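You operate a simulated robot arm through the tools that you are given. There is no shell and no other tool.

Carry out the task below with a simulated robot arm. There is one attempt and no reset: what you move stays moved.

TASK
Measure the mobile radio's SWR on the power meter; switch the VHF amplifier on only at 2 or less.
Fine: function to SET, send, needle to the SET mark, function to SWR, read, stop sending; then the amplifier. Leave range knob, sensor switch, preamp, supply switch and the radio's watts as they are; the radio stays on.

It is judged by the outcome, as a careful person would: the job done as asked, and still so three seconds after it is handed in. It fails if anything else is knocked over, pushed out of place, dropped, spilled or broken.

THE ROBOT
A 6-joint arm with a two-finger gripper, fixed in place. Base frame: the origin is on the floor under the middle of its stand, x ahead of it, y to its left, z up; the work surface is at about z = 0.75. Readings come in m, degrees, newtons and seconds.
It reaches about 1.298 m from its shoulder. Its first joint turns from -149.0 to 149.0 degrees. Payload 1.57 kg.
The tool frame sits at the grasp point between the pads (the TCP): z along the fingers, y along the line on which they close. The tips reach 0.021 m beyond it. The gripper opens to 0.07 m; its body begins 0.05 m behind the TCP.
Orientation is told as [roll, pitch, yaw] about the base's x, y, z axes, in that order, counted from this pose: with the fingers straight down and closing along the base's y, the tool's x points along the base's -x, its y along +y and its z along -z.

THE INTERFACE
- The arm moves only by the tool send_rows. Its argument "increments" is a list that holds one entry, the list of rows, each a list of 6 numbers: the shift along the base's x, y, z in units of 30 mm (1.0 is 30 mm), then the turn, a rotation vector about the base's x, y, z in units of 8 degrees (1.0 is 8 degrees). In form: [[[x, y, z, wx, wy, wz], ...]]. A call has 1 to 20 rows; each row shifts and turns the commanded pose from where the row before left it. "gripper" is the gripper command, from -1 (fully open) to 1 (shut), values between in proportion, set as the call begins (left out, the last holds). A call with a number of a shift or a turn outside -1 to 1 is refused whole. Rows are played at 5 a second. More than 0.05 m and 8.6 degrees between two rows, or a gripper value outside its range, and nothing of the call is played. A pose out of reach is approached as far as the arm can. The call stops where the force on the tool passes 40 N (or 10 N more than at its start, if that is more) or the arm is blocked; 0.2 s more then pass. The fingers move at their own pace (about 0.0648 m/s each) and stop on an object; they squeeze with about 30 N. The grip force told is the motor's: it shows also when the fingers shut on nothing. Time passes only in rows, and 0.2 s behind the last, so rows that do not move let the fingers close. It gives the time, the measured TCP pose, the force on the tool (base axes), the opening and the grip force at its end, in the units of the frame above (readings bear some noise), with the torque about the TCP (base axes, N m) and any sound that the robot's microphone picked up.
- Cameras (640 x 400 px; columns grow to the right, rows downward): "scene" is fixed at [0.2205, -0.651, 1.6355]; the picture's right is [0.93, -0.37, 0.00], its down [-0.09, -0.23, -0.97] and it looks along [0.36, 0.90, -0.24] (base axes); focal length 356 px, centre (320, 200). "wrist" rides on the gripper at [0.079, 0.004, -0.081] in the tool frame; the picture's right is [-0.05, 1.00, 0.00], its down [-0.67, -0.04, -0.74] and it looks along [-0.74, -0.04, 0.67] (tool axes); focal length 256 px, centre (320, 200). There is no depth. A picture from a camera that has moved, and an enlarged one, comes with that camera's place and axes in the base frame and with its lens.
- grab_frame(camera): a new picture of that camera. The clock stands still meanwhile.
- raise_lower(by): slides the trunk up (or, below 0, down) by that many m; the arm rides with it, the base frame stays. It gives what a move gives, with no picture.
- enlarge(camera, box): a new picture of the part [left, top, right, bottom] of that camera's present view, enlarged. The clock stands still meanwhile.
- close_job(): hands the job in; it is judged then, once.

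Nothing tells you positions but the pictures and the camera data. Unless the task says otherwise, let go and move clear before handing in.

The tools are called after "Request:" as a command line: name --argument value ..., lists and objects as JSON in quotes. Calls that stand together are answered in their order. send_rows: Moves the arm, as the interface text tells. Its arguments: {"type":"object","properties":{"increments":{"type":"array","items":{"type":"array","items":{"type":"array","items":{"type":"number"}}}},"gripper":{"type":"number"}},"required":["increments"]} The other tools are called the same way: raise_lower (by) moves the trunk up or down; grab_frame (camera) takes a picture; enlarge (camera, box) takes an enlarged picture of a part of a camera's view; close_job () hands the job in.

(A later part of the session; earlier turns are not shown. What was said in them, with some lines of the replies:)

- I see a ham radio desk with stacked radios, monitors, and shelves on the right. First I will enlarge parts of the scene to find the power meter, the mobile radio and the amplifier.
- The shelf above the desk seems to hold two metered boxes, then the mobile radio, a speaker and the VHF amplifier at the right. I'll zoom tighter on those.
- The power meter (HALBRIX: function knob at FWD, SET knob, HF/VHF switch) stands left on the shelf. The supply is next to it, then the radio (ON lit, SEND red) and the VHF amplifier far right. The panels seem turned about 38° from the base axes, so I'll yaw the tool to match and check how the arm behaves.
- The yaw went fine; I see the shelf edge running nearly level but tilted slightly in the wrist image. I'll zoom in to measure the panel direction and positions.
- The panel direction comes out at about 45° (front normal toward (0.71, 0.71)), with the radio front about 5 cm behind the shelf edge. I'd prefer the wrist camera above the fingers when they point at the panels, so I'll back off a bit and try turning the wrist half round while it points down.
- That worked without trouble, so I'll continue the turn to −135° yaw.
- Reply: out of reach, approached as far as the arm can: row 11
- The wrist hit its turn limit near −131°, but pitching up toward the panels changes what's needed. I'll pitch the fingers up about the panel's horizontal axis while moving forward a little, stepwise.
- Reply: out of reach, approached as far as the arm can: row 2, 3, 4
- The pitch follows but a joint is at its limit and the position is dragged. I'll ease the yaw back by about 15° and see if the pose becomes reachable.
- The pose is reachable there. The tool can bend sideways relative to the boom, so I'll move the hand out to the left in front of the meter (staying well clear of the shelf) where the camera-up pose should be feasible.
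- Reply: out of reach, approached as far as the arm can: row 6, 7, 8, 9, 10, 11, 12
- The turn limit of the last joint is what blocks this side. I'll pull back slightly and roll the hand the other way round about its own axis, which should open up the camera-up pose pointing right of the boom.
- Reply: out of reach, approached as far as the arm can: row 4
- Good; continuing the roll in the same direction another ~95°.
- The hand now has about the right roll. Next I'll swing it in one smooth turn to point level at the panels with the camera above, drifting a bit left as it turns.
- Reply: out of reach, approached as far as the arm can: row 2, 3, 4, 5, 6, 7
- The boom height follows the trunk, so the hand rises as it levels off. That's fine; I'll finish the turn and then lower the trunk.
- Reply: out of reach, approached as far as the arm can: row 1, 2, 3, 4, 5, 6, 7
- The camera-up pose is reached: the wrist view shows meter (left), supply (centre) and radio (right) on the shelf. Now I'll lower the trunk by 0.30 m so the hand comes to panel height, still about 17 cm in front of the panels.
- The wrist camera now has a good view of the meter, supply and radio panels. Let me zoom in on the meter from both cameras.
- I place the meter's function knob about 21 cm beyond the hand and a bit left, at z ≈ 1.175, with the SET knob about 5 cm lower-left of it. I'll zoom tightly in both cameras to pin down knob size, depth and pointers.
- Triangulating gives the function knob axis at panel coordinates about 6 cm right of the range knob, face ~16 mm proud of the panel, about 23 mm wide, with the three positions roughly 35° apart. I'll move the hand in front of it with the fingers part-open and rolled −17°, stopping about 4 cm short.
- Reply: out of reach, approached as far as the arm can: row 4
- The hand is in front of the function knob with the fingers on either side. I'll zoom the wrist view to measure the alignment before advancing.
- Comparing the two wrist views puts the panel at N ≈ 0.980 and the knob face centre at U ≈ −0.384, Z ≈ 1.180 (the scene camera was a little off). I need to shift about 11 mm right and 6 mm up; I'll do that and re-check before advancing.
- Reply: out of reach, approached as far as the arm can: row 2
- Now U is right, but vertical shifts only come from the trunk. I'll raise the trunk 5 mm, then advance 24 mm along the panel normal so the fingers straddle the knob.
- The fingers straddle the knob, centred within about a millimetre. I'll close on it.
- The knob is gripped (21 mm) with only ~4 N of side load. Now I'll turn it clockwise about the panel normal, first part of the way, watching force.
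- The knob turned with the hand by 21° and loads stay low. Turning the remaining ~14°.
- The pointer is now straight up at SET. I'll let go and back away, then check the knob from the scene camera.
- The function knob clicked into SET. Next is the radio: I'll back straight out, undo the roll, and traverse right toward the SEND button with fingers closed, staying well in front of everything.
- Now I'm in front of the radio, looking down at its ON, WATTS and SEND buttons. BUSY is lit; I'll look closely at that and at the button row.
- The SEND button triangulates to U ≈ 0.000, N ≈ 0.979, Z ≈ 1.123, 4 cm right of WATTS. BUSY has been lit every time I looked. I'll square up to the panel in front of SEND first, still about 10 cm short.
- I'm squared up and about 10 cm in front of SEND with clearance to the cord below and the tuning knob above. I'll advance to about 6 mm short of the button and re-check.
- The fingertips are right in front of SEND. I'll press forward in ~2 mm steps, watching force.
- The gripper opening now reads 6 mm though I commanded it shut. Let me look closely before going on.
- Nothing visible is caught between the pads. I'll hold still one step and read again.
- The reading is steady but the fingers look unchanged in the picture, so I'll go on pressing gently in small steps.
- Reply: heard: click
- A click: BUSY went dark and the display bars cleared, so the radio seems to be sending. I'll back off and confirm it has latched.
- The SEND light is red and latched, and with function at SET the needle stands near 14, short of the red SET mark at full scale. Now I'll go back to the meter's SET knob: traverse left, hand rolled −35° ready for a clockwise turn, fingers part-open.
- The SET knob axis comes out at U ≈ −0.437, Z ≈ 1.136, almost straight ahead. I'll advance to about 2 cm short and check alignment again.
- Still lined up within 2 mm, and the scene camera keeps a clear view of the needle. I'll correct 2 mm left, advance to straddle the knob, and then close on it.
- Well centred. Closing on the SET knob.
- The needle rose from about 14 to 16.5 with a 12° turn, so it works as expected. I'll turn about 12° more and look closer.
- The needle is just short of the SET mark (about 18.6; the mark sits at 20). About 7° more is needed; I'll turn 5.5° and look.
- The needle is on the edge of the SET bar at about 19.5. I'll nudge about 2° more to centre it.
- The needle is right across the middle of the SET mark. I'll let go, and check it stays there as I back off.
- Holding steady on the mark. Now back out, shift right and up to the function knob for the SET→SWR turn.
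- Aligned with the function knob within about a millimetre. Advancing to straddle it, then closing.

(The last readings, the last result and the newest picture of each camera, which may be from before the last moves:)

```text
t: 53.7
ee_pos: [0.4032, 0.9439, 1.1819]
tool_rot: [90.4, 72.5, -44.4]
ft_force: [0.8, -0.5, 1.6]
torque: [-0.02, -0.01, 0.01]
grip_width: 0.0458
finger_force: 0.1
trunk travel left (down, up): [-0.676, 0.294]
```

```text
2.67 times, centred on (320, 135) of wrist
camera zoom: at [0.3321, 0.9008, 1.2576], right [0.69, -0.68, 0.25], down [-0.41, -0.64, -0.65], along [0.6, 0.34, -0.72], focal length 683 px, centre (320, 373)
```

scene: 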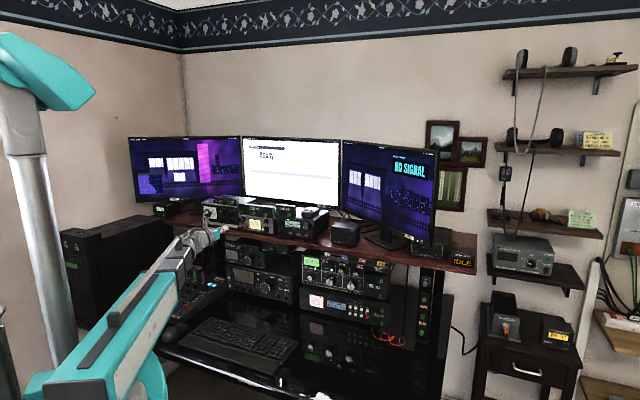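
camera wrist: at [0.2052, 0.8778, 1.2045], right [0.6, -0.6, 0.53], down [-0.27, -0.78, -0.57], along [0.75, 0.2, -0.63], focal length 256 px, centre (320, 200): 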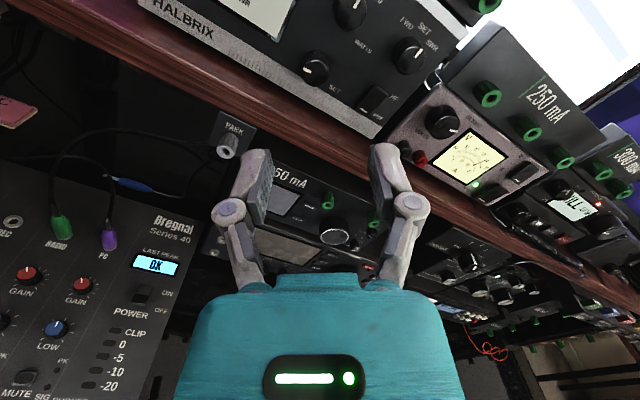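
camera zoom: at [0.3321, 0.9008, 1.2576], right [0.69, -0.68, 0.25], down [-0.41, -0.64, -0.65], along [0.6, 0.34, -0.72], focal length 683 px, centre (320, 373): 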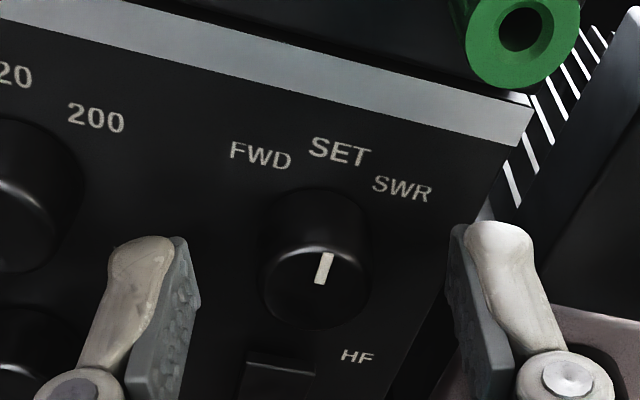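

Nearly centred (about 1 mm off); I'll correct it and close on the knob.

Request:
send_rows --increments '[[[-0.024, 0.024, 0, 0, 0, 0], [0, 0, 0, 0, 0, 0]]]'

Request:
send_rows --increments '[[[0, 0, 0, 0, 0, 0], [0, 0, 0, 0, 0, 0], [0, 0, 0, 0, 0, 0]]]' --gripper 1

Request:
send_rows --increments '[[[0, 0, 0, 0.619, 0.619, 0], [0, 0, 0, 0.619, 0.619, 0], [0, 0, 0, 0.619, 0.619, 0]]]'

Request:
enlarge --camera "wrist" --box '[200, 60, 440, 210]'

```text
t: 54.3
ee_pos: [0.4022, 0.9458, 1.1804]
tool_rot: [90.5, 72.6, -44.4]
ft_force: [-0.9, 1.2, 0.2]
torque: [0.04, 0.01, -0.02]
grip_width: 0.0459
finger_force: 0.0
trunk travel left (down, up): [-0.676, 0.294]
```

```text
t: 55.1
ee_pos: [0.4013, 0.9457, 1.1811]
tool_rot: [90.5, 72.5, -44.4]
ft_force: [-2.5, -2.4, -1.8]
torque: [-0.04, 0.06, 0.02]
grip_width: 0.0212
finger_force: 31.8
trunk travel left (down, up): [-0.676, 0.294]
```

```text
t: 55.9
ee_pos: [0.4018, 0.9445, 1.1806]
tool_rot: [-92.9, 86.2, 132.2]
ft_force: [-1.7, -6.8, -6.6]
torque: [-0.14, 0.13, 0.02]
grip_width: 0.0209
finger_force: 32.4
trunk travel left (down, up): [-0.676, 0.294]
```

```text
2.67 times, centred on (320, 135) of wrist
camera zoom: at [0.3519, 0.8806, 1.2596], right [0.7, -0.7, -0.12], down [-0.58, -0.47, -0.67], along [0.41, 0.54, -0.74], focal length 683 px, centre (320, 373)
```

zoom: 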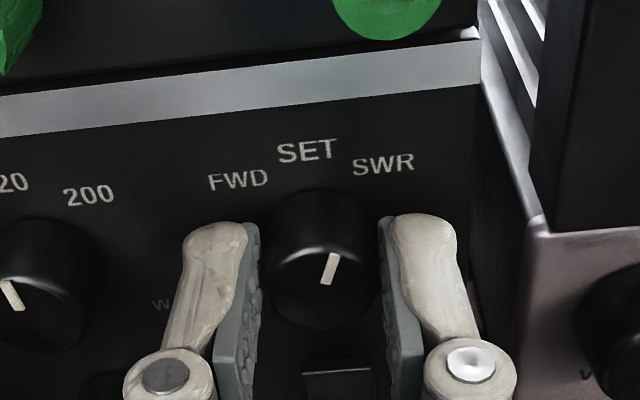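

Turning well with low loads; another ~14° to reach SWR.

Request:
send_rows --increments '[[[0, 0, 0, 0.619, 0.619, 0], [0, 0, 0, 0.619, 0.619, 0], [0, 0, 0, 0, 0, 0]]]'

Request:
send_rows --increments '[[[0, 0, 0, 0, 0, 0], [0, 0, 0, 0, 0, 0]]]' --gripper -0.31

Request:
enlarge --camera "wrist" --box '[200, 60, 440, 210]'

Request:
enlarge --camera "scene" --box '[200, 200, 248, 230]'

```text
t: 56.7
ee_pos: [0.4017, 0.9459, 1.1804]
tool_rot: [-90.6, 72.3, 134.4]
ft_force: [-3.7, -14.0, -14.2]
torque: [-0.18, 0.17, -0.15]
grip_width: 0.0211
finger_force: 31.7
trunk travel left (down, up): [-0.676, 0.294]
```

```text
t: 57.3
ee_pos: [0.4021, 0.9452, 1.1811]
tool_rot: [-90.7, 72.5, 134.4]
ft_force: [0.0, -0.4, 0.3]
torque: [0.04, 0.01, 0.01]
grip_width: 0.0457
finger_force: 0.0
trunk travel left (down, up): [-0.676, 0.294]
```

```text
2.67 times, centred on (320, 135) of wrist
camera zoom: at [0.3648, 0.8684, 1.2552], right [0.66, -0.66, -0.35], down [-0.69, -0.36, -0.63], along [0.29, 0.66, -0.7], focal length 683 px, centre (320, 373)
```

zoom: 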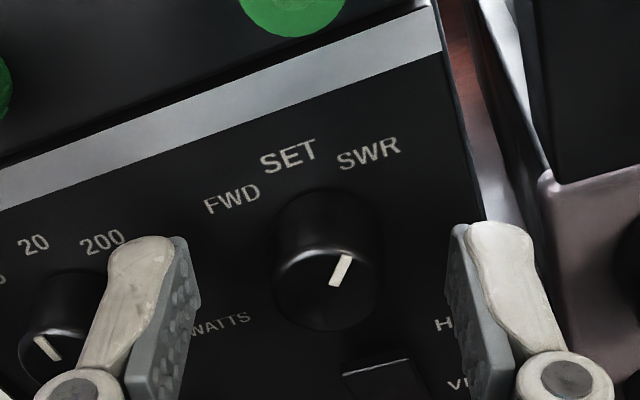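

```text
13.33 times, centred on (224, 215) of scene
camera zoom: at [0.2205, -0.651, 1.6355], right [0.93, -0.37, 0.0], down [-0.09, -0.23, -0.97], along [0.36, 0.9, -0.24], focal length 4749 px, centre (1600, 0)
```

zoom: 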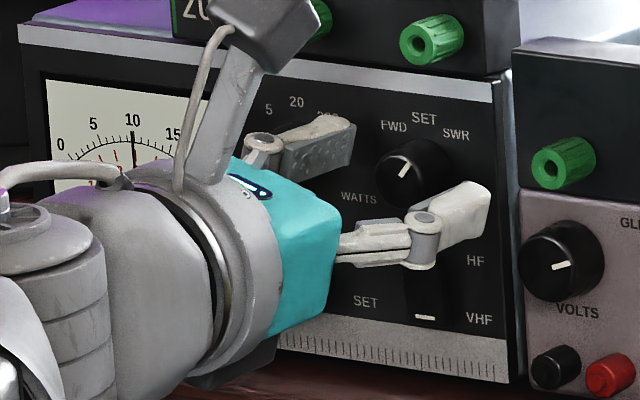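

The function knob sits at SWR. I'll back out and read the needle with an unobstructed view.

Request:
send_rows --increments '[[[-0.6, -0.6, 0, 0, 0, 0], [-0.6, -0.6, 0, 0, 0, 0], [-0.6, -0.6, 0, 0, 0, 0], [-0.6, -0.6, 0, 0, 0, 0]]]'

Request:
send_rows --increments '[[[0.66, -0.66, 0, -0.387, -0.387, 0], [0.66, -0.66, 0, -0.387, -0.387, 0], [0.66, -0.66, 0, -0.387, -0.387, 0], [0.66, -0.66, 0, -0.387, -0.387, 0], [0.66, -0.66, 0, 0, 0, 0], [0.66, -0.66, 0, 0, 0, 0]]]' --gripper 1

Request:
enlarge --camera "scene" --box '[196, 195, 260, 235]'

Request:
enlarge --camera "scene" --box '[200, 202, 224, 217]'

Request:
grab_frame --camera "wrist"

```text
t: 58.3
ee_pos: [0.3298, 0.8725, 1.182]
tool_rot: [-90.7, 72.5, 134.4]
ft_force: [0.6, -0.2, -0.8]
torque: [-0.01, -0.01, 0.0]
grip_width: 0.046
finger_force: 0.0
trunk travel left (down, up): [-0.676, 0.294]
```

```text
t: 59.7
ee_pos: [0.4495, 0.7525, 1.181]
tool_rot: [162.4, 89.8, 27.5]
ft_force: [0.0, -0.3, -1.2]
torque: [0.01, 0.0, 0.0]
grip_width: 0.0002
finger_force: 28.4
trunk travel left (down, up): [-0.676, 0.294]
```

```text
10.00 times, centred on (228, 215) of scene
camera zoom: at [0.2205, -0.651, 1.6355], right [0.93, -0.37, 0.0], down [-0.09, -0.23, -0.97], along [0.36, 0.9, -0.24], focal length 3562 px, centre (1240, 50)
```

zoom: 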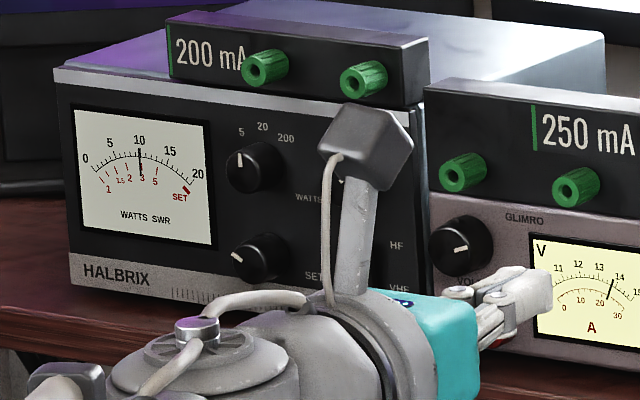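

```text
16.00 times, centred on (212, 210) of scene
camera zoom: at [0.2205, -0.651, 1.6355], right [0.93, -0.37, 0.0], down [-0.09, -0.23, -0.97], along [0.36, 0.9, -0.24], focal length 5699 px, centre (2048, 48)
```

zoom: 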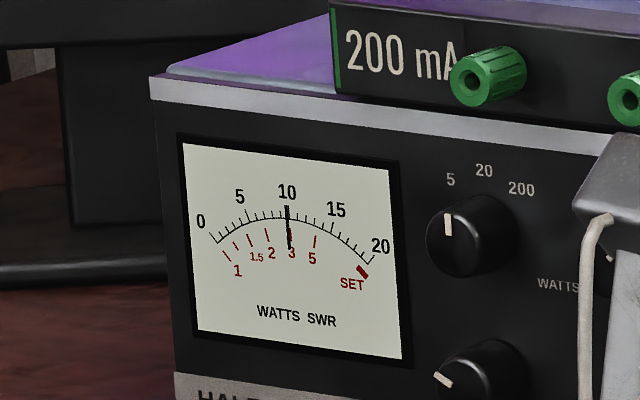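

```text
taken
camera wrist: at [0.3956, 0.6927, 1.2601], right [0.71, -0.71, -0.05], down [-0.55, -0.5, -0.67], along [0.45, 0.5, -0.74], focal length 256 px, centre (320, 200)
```

wrist: 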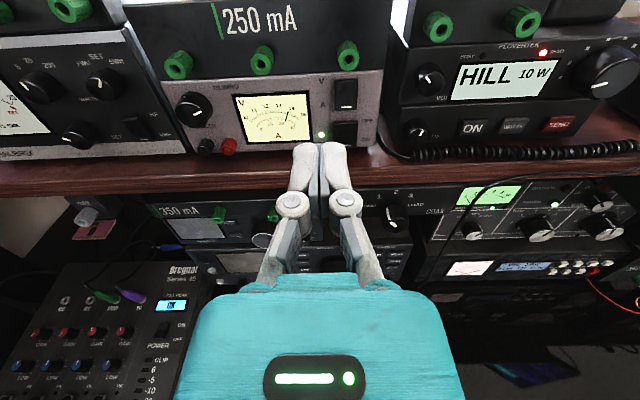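

The needle lies exactly on the red 3 mark, so the SWR is about 3, above 2, and the amplifier must stay off. Now I need to stop sending: traverse to SEND again.

Request:
send_rows --increments '[[[0.633, -0.633, 0, 0, 0, 0], [0.633, -0.633, 0, 0, 0, 0], [0.633, -0.633, 0, 0, 0, 0], [0.633, -0.633, 0, 0, 0, 0], [0.633, -0.633, 0, 0, 0, 0], [0.633, -0.633, 0, 0, 0, 0], [0.633, -0.633, 0, 0, 0, 0], [0.633, -0.633, 0, 0, 0, 0], [0, 0, 0, 0, 0, 0]]]'

Request:
raise_lower --by -0.052

Request:
enlarge --camera "wrist" --box '[200, 40, 440, 190]'

Request:
enlarge --camera "scene" --box '[196, 195, 260, 235]'

```text
t: 61.7
ee_pos: [0.6006, 0.6032, 1.1809]
tool_rot: [167.6, 89.9, 32.6]
ft_force: [0.2, -0.1, -0.7]
torque: [0.0, -0.02, 0.01]
grip_width: 0.0
finger_force: 28.7
trunk travel left (down, up): [-0.676, 0.294]
```

```text
t: 62.6
ee_pos: [0.6001, 0.604, 1.1279]
tool_rot: [167.4, 89.8, 32.5]
ft_force: [0.1, 0.3, 0.5]
torque: [-0.01, 0.01, -0.01]
grip_width: 0.0
finger_force: 28.2
trunk travel left (down, up): [-0.624, 0.347]
```

```text
2.67 times, centred on (320, 115) of wrist
camera zoom: at [0.5462, 0.5424, 1.2081], right [0.71, -0.7, -0.05], down [-0.55, -0.5, -0.67], along [0.44, 0.5, -0.74], focal length 683 px, centre (320, 427)
```

zoom: 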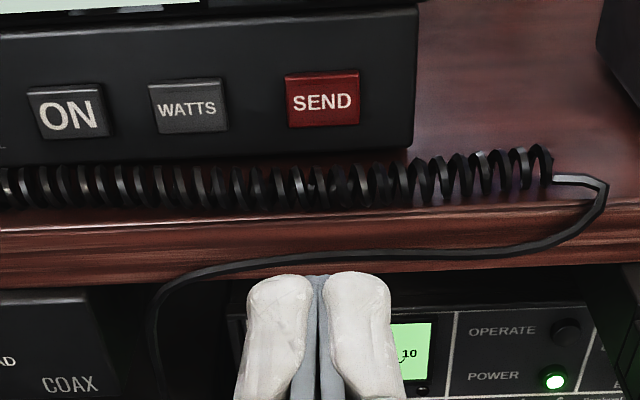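

```text
10.00 times, centred on (228, 215) of scene
camera zoom: at [0.2205, -0.651, 1.6355], right [0.93, -0.37, 0.0], down [-0.09, -0.23, -0.97], along [0.36, 0.9, -0.24], focal length 3562 px, centre (1240, 50)
```

zoom: 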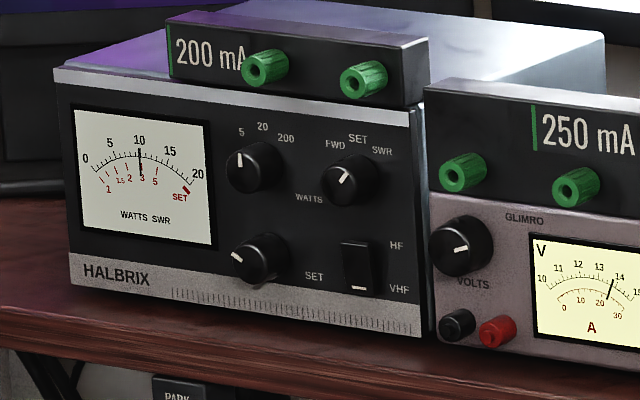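

The reading of 3 still stands, and the view of SEND matches my earlier press. I'll advance to just short of the button with a tiny sideways correction, then press until the click.

Request:
send_rows --increments '[[[0.595, 0.577, 0, 0, 0, 0], [0.595, 0.577, 0, 0, 0, 0], [0.595, 0.577, 0, 0, 0, 0], [0.595, 0.577, 0, 0, 0, 0], [0, 0, 0, 0, 0, 0]]]'

Request:
enlarge --camera "wrist" --box '[200, 40, 440, 190]'

Request:
enlarge --camera "scene" --box '[276, 212, 324, 242]'

```text
t: 63.8
ee_pos: [0.6716, 0.6722, 1.129]
tool_rot: [171.0, 89.9, 36.1]
ft_force: [-0.4, 0.5, 1.0]
torque: [0.01, 0.0, -0.03]
grip_width: 0.0003
finger_force: 28.0
trunk travel left (down, up): [-0.624, 0.347]
```

```text
2.67 times, centred on (320, 115) of wrist
camera zoom: at [0.6174, 0.6119, 1.208], right [0.71, -0.7, -0.05], down [-0.55, -0.5, -0.67], along [0.45, 0.5, -0.74], focal length 683 px, centre (320, 427)
```

zoom: 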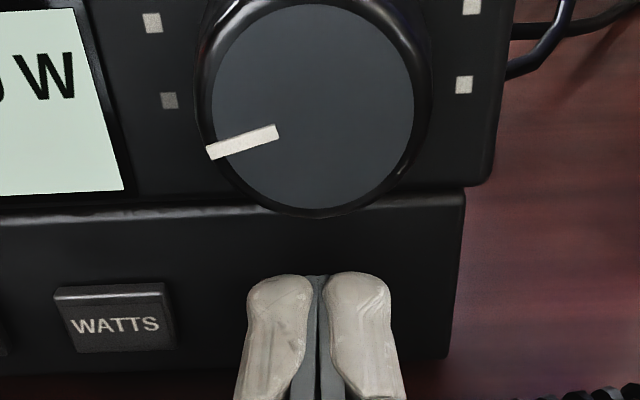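

```text
13.33 times, centred on (300, 227) of scene
camera zoom: at [0.2205, -0.651, 1.6355], right [0.93, -0.37, 0.0], down [-0.09, -0.23, -0.97], along [0.36, 0.9, -0.24], focal length 4749 px, centre (587, -160)
```

zoom: 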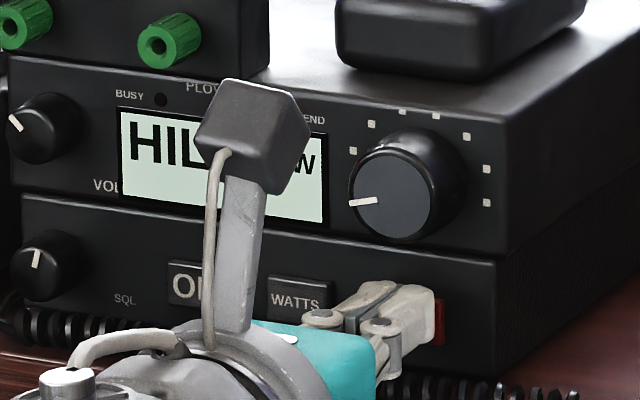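

The pose matches the first press exactly. Pressing in 2 mm steps as before.

Request:
send_rows --increments '[[[0.047, 0.047, 0, 0, 0, 0], [0.047, 0.047, 0, 0, 0, 0], [0.047, 0.047, 0, 0, 0, 0]]]'

Request:
send_rows --increments '[[[0.047, 0.047, 0, 0, 0, 0], [0, 0, 0, 0, 0, 0]]]'

Request:
enlarge --camera "scene" --box '[276, 212, 324, 242]'

```text
t: 64.6
ee_pos: [0.6746, 0.6777, 1.1282]
tool_rot: [168.5, 89.7, 33.6]
ft_force: [-0.7, -0.7, -0.8]
torque: [0.01, -0.01, -0.01]
grip_width: 0.0059
finger_force: 28.9
trunk travel left (down, up): [-0.624, 0.347]
heard: click
```

```text
t: 65.2
ee_pos: [0.6772, 0.6772, 1.1295]
tool_rot: [164.1, 89.8, 29.2]
ft_force: [-2.3, -2.6, -1.7]
torque: [-0.01, 0.02, 0.01]
grip_width: 0.0059
finger_force: 29.1
trunk travel left (down, up): [-0.624, 0.347]
```

```text
13.33 times, centred on (300, 227) of scene
camera zoom: at [0.2205, -0.651, 1.6355], right [0.93, -0.37, 0.0], down [-0.09, -0.23, -0.97], along [0.36, 0.9, -0.24], focal length 4749 px, centre (587, -160)
```

zoom: 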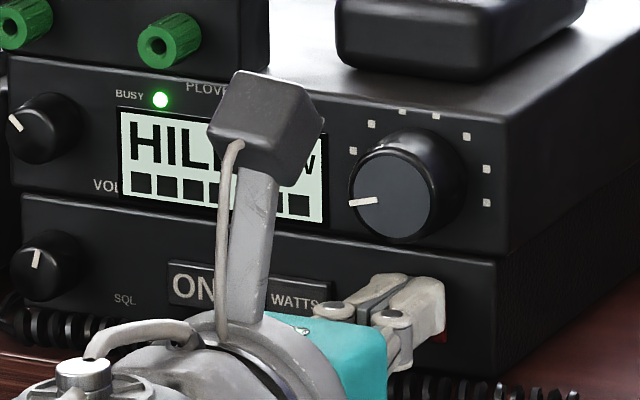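

One click; BUSY and the signal bars are back, so it is receiving again. I'll back away and verify the SEND light is out, that power is still 10 W, and check the amplifier.

Request:
send_rows --increments '[[[-0.3, -0.3, 0, 0, 0, 0], [-0.6, -0.6, 0, 0, 0, 0], [-0.6, -0.6, 0, 0, 0, 0], [-0.6, -0.6, 0, 0, 0, 0], [-0.6, -0.6, 0, 0, 0, 0], [-0.6, -0.6, 0, 0, 0, 0]]]'

Request:
enlarge --camera "scene" --box '[260, 205, 324, 245]'

Request:
enlarge --camera "scene" --box '[196, 195, 260, 235]'

Request:
enlarge --camera "scene" --box '[400, 220, 480, 270]'

Request:
grab_frame --camera "scene"

```text
t: 66.6
ee_pos: [0.5771, 0.5801, 1.1291]
tool_rot: [164.4, 89.8, 29.5]
ft_force: [0.0, -1.1, -0.4]
torque: [-0.01, -0.03, -0.03]
grip_width: 0.0
finger_force: 28.6
trunk travel left (down, up): [-0.624, 0.347]
```

```text
10.00 times, centred on (292, 225) of scene
camera zoom: at [0.2205, -0.651, 1.6355], right [0.93, -0.37, 0.0], down [-0.09, -0.23, -0.97], along [0.36, 0.9, -0.24], focal length 3562 px, centre (600, -50)
```

zoom: 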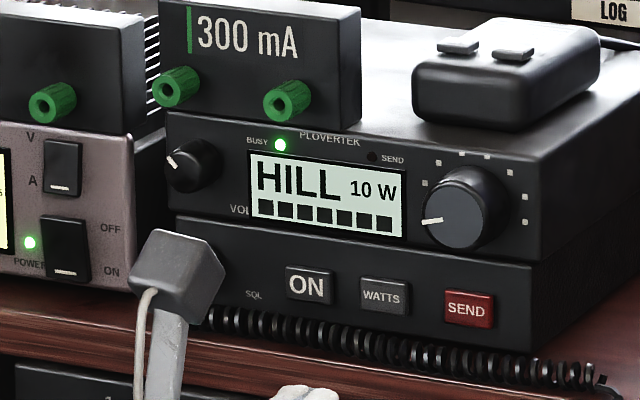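

```text
10.00 times, centred on (228, 215) of scene
camera zoom: at [0.2205, -0.651, 1.6355], right [0.93, -0.37, 0.0], down [-0.09, -0.23, -0.97], along [0.36, 0.9, -0.24], focal length 3562 px, centre (1240, 50)
```

zoom: 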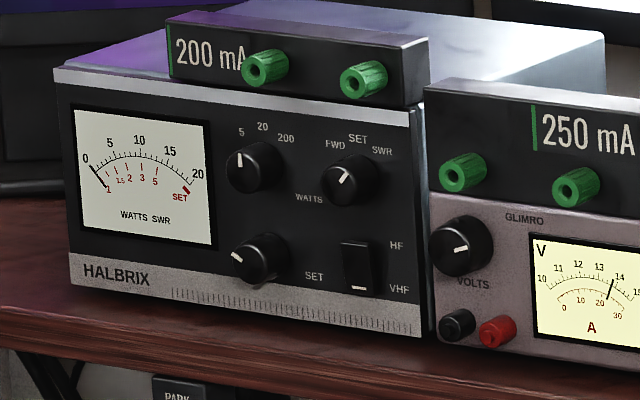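

```text
8.00 times, centred on (440, 245) of scene
camera zoom: at [0.2205, -0.651, 1.6355], right [0.93, -0.37, 0.0], down [-0.09, -0.23, -0.97], along [0.36, 0.9, -0.24], focal length 2850 px, centre (-640, -160)
```

zoom: 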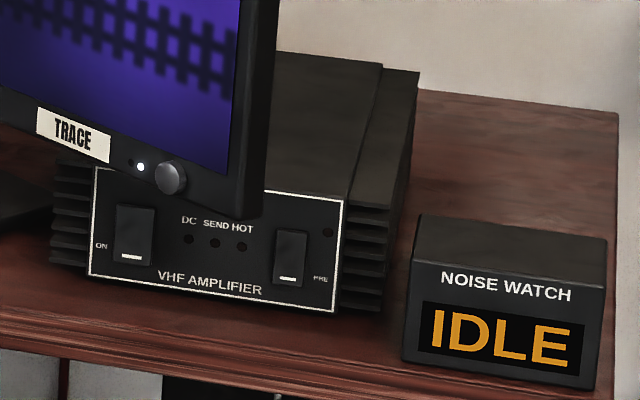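

```text
taken
```

scene: 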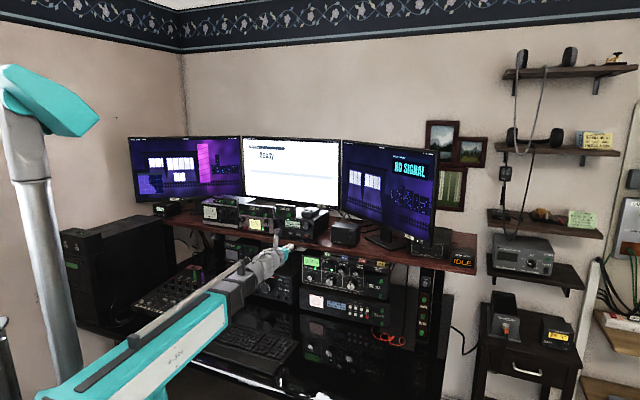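

The SEND light is out, the needle is back at rest, the radio shows ON at 10 W, and the amplifier's lamps are dark. I'll zoom closely on the amplifier to be sure it is off and untouched.

Request:
enlarge --camera "scene" --box '[408, 240, 448, 265]'

Request:
enlarge --camera "scene" --box '[250, 212, 282, 232]'

```text
16.00 times, centred on (428, 252) of scene
camera zoom: at [0.2205, -0.651, 1.6355], right [0.93, -0.37, 0.0], down [-0.09, -0.23, -0.97], along [0.36, 0.9, -0.24], focal length 5699 px, centre (-1408, -640)
```

zoom: 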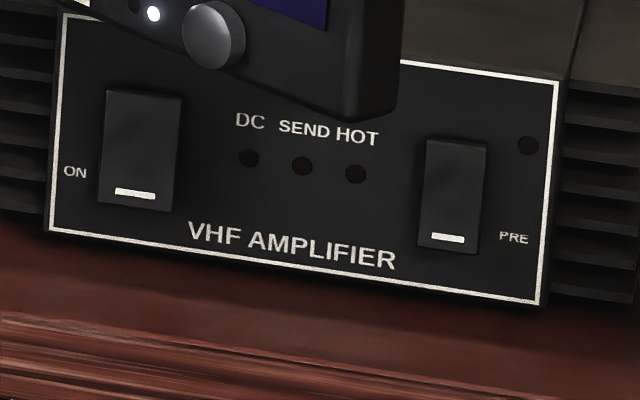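

```text
16.00 times, centred on (266, 222) of scene
camera zoom: at [0.2205, -0.651, 1.6355], right [0.93, -0.37, 0.0], down [-0.09, -0.23, -0.97], along [0.36, 0.9, -0.24], focal length 5699 px, centre (1184, -152)
```

zoom: 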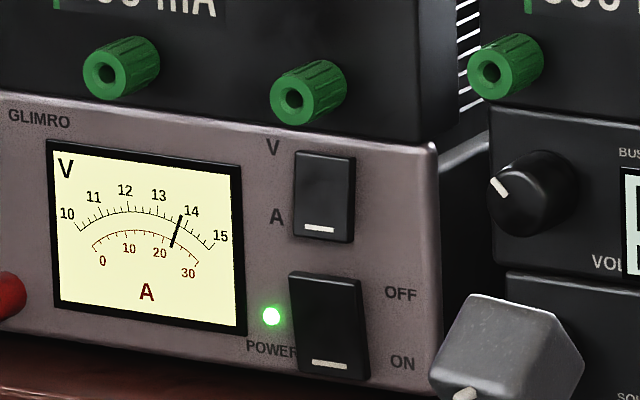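

The amplifier's DC, SEND and HOT lamps are all dark and its switches are untouched. I'll back the hand further clear and confirm that everything stays put for a moment.

Request:
send_rows --increments '[[[-0.5, -0.5, 0, 0, 0, 0], [-0.5, -0.5, 0, 0, 0, 0], [-0.5, -0.5, 0, 0, 0, 0], [0, 0, 0, 0, 0, 0], [0, 0, 0, 0, 0, 0], [0, 0, 0, 0, 0, 0], [0, 0, 0, 0, 0, 0], [0, 0, 0, 0, 0, 0]]]'

Request:
enlarge --camera "scene" --box '[190, 190, 350, 290]'

Request:
enlarge --camera "scene" --box '[260, 205, 324, 245]'

```text
t: 68.4
ee_pos: [0.5324, 0.5329, 1.1286]
tool_rot: [165.2, 89.9, 30.3]
ft_force: [0.9, -1.0, -1.0]
torque: [0.01, 0.01, -0.01]
grip_width: 0.0
finger_force: 28.7
trunk travel left (down, up): [-0.624, 0.347]
```

```text
4.00 times, centred on (270, 240) of scene
camera zoom: at [0.2205, -0.651, 1.6355], right [0.93, -0.37, 0.0], down [-0.09, -0.23, -0.97], along [0.36, 0.9, -0.24], focal length 1425 px, centre (520, 40)
```

zoom: 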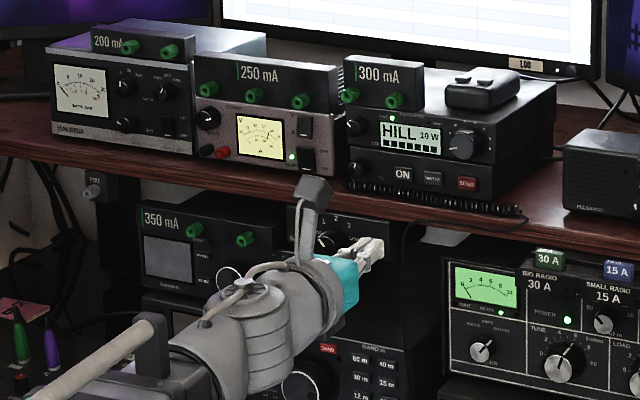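

```text
10.00 times, centred on (292, 225) of scene
camera zoom: at [0.2205, -0.651, 1.6355], right [0.93, -0.37, 0.0], down [-0.09, -0.23, -0.97], along [0.36, 0.9, -0.24], focal length 3562 px, centre (600, -50)
```

zoom: 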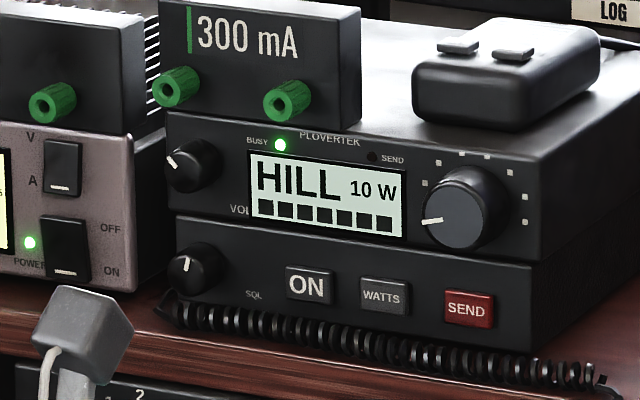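

The SWR read 3 with the needle set on the SET mark, so the amplifier stays off. The radio is on at 10 W and not sending, nothing has shifted, and the hand is clear, so I'm handing in.

Request:
close_job

```text
The job is handed in.
```

The mobile radio's SWR read 3 on the power meter, above your limit of 2, so I left the VHF amplifier off.

- **Measurement:** I followed your sequence. The needle was centred on the SET mark when I let go of the SET knob. At SWR it settled on the 3 mark and was still there just before I stopped sending.
- **Radio:** It is on, still at 10 W, and no longer sending. Its BUSY light was on every time I looked before sending and came back on afterwards, so the channel may have been in use while I sent. Sending lasted about 25 seconds.
- **Meter:** The function knob is left at SWR, and the SET knob is about 35° clockwise of where it was.
- **Left as they were:** I didn't touch the range knob, sensor switch, preamp, supply switch or watts setting. From the camera views, nothing was knocked or moved.
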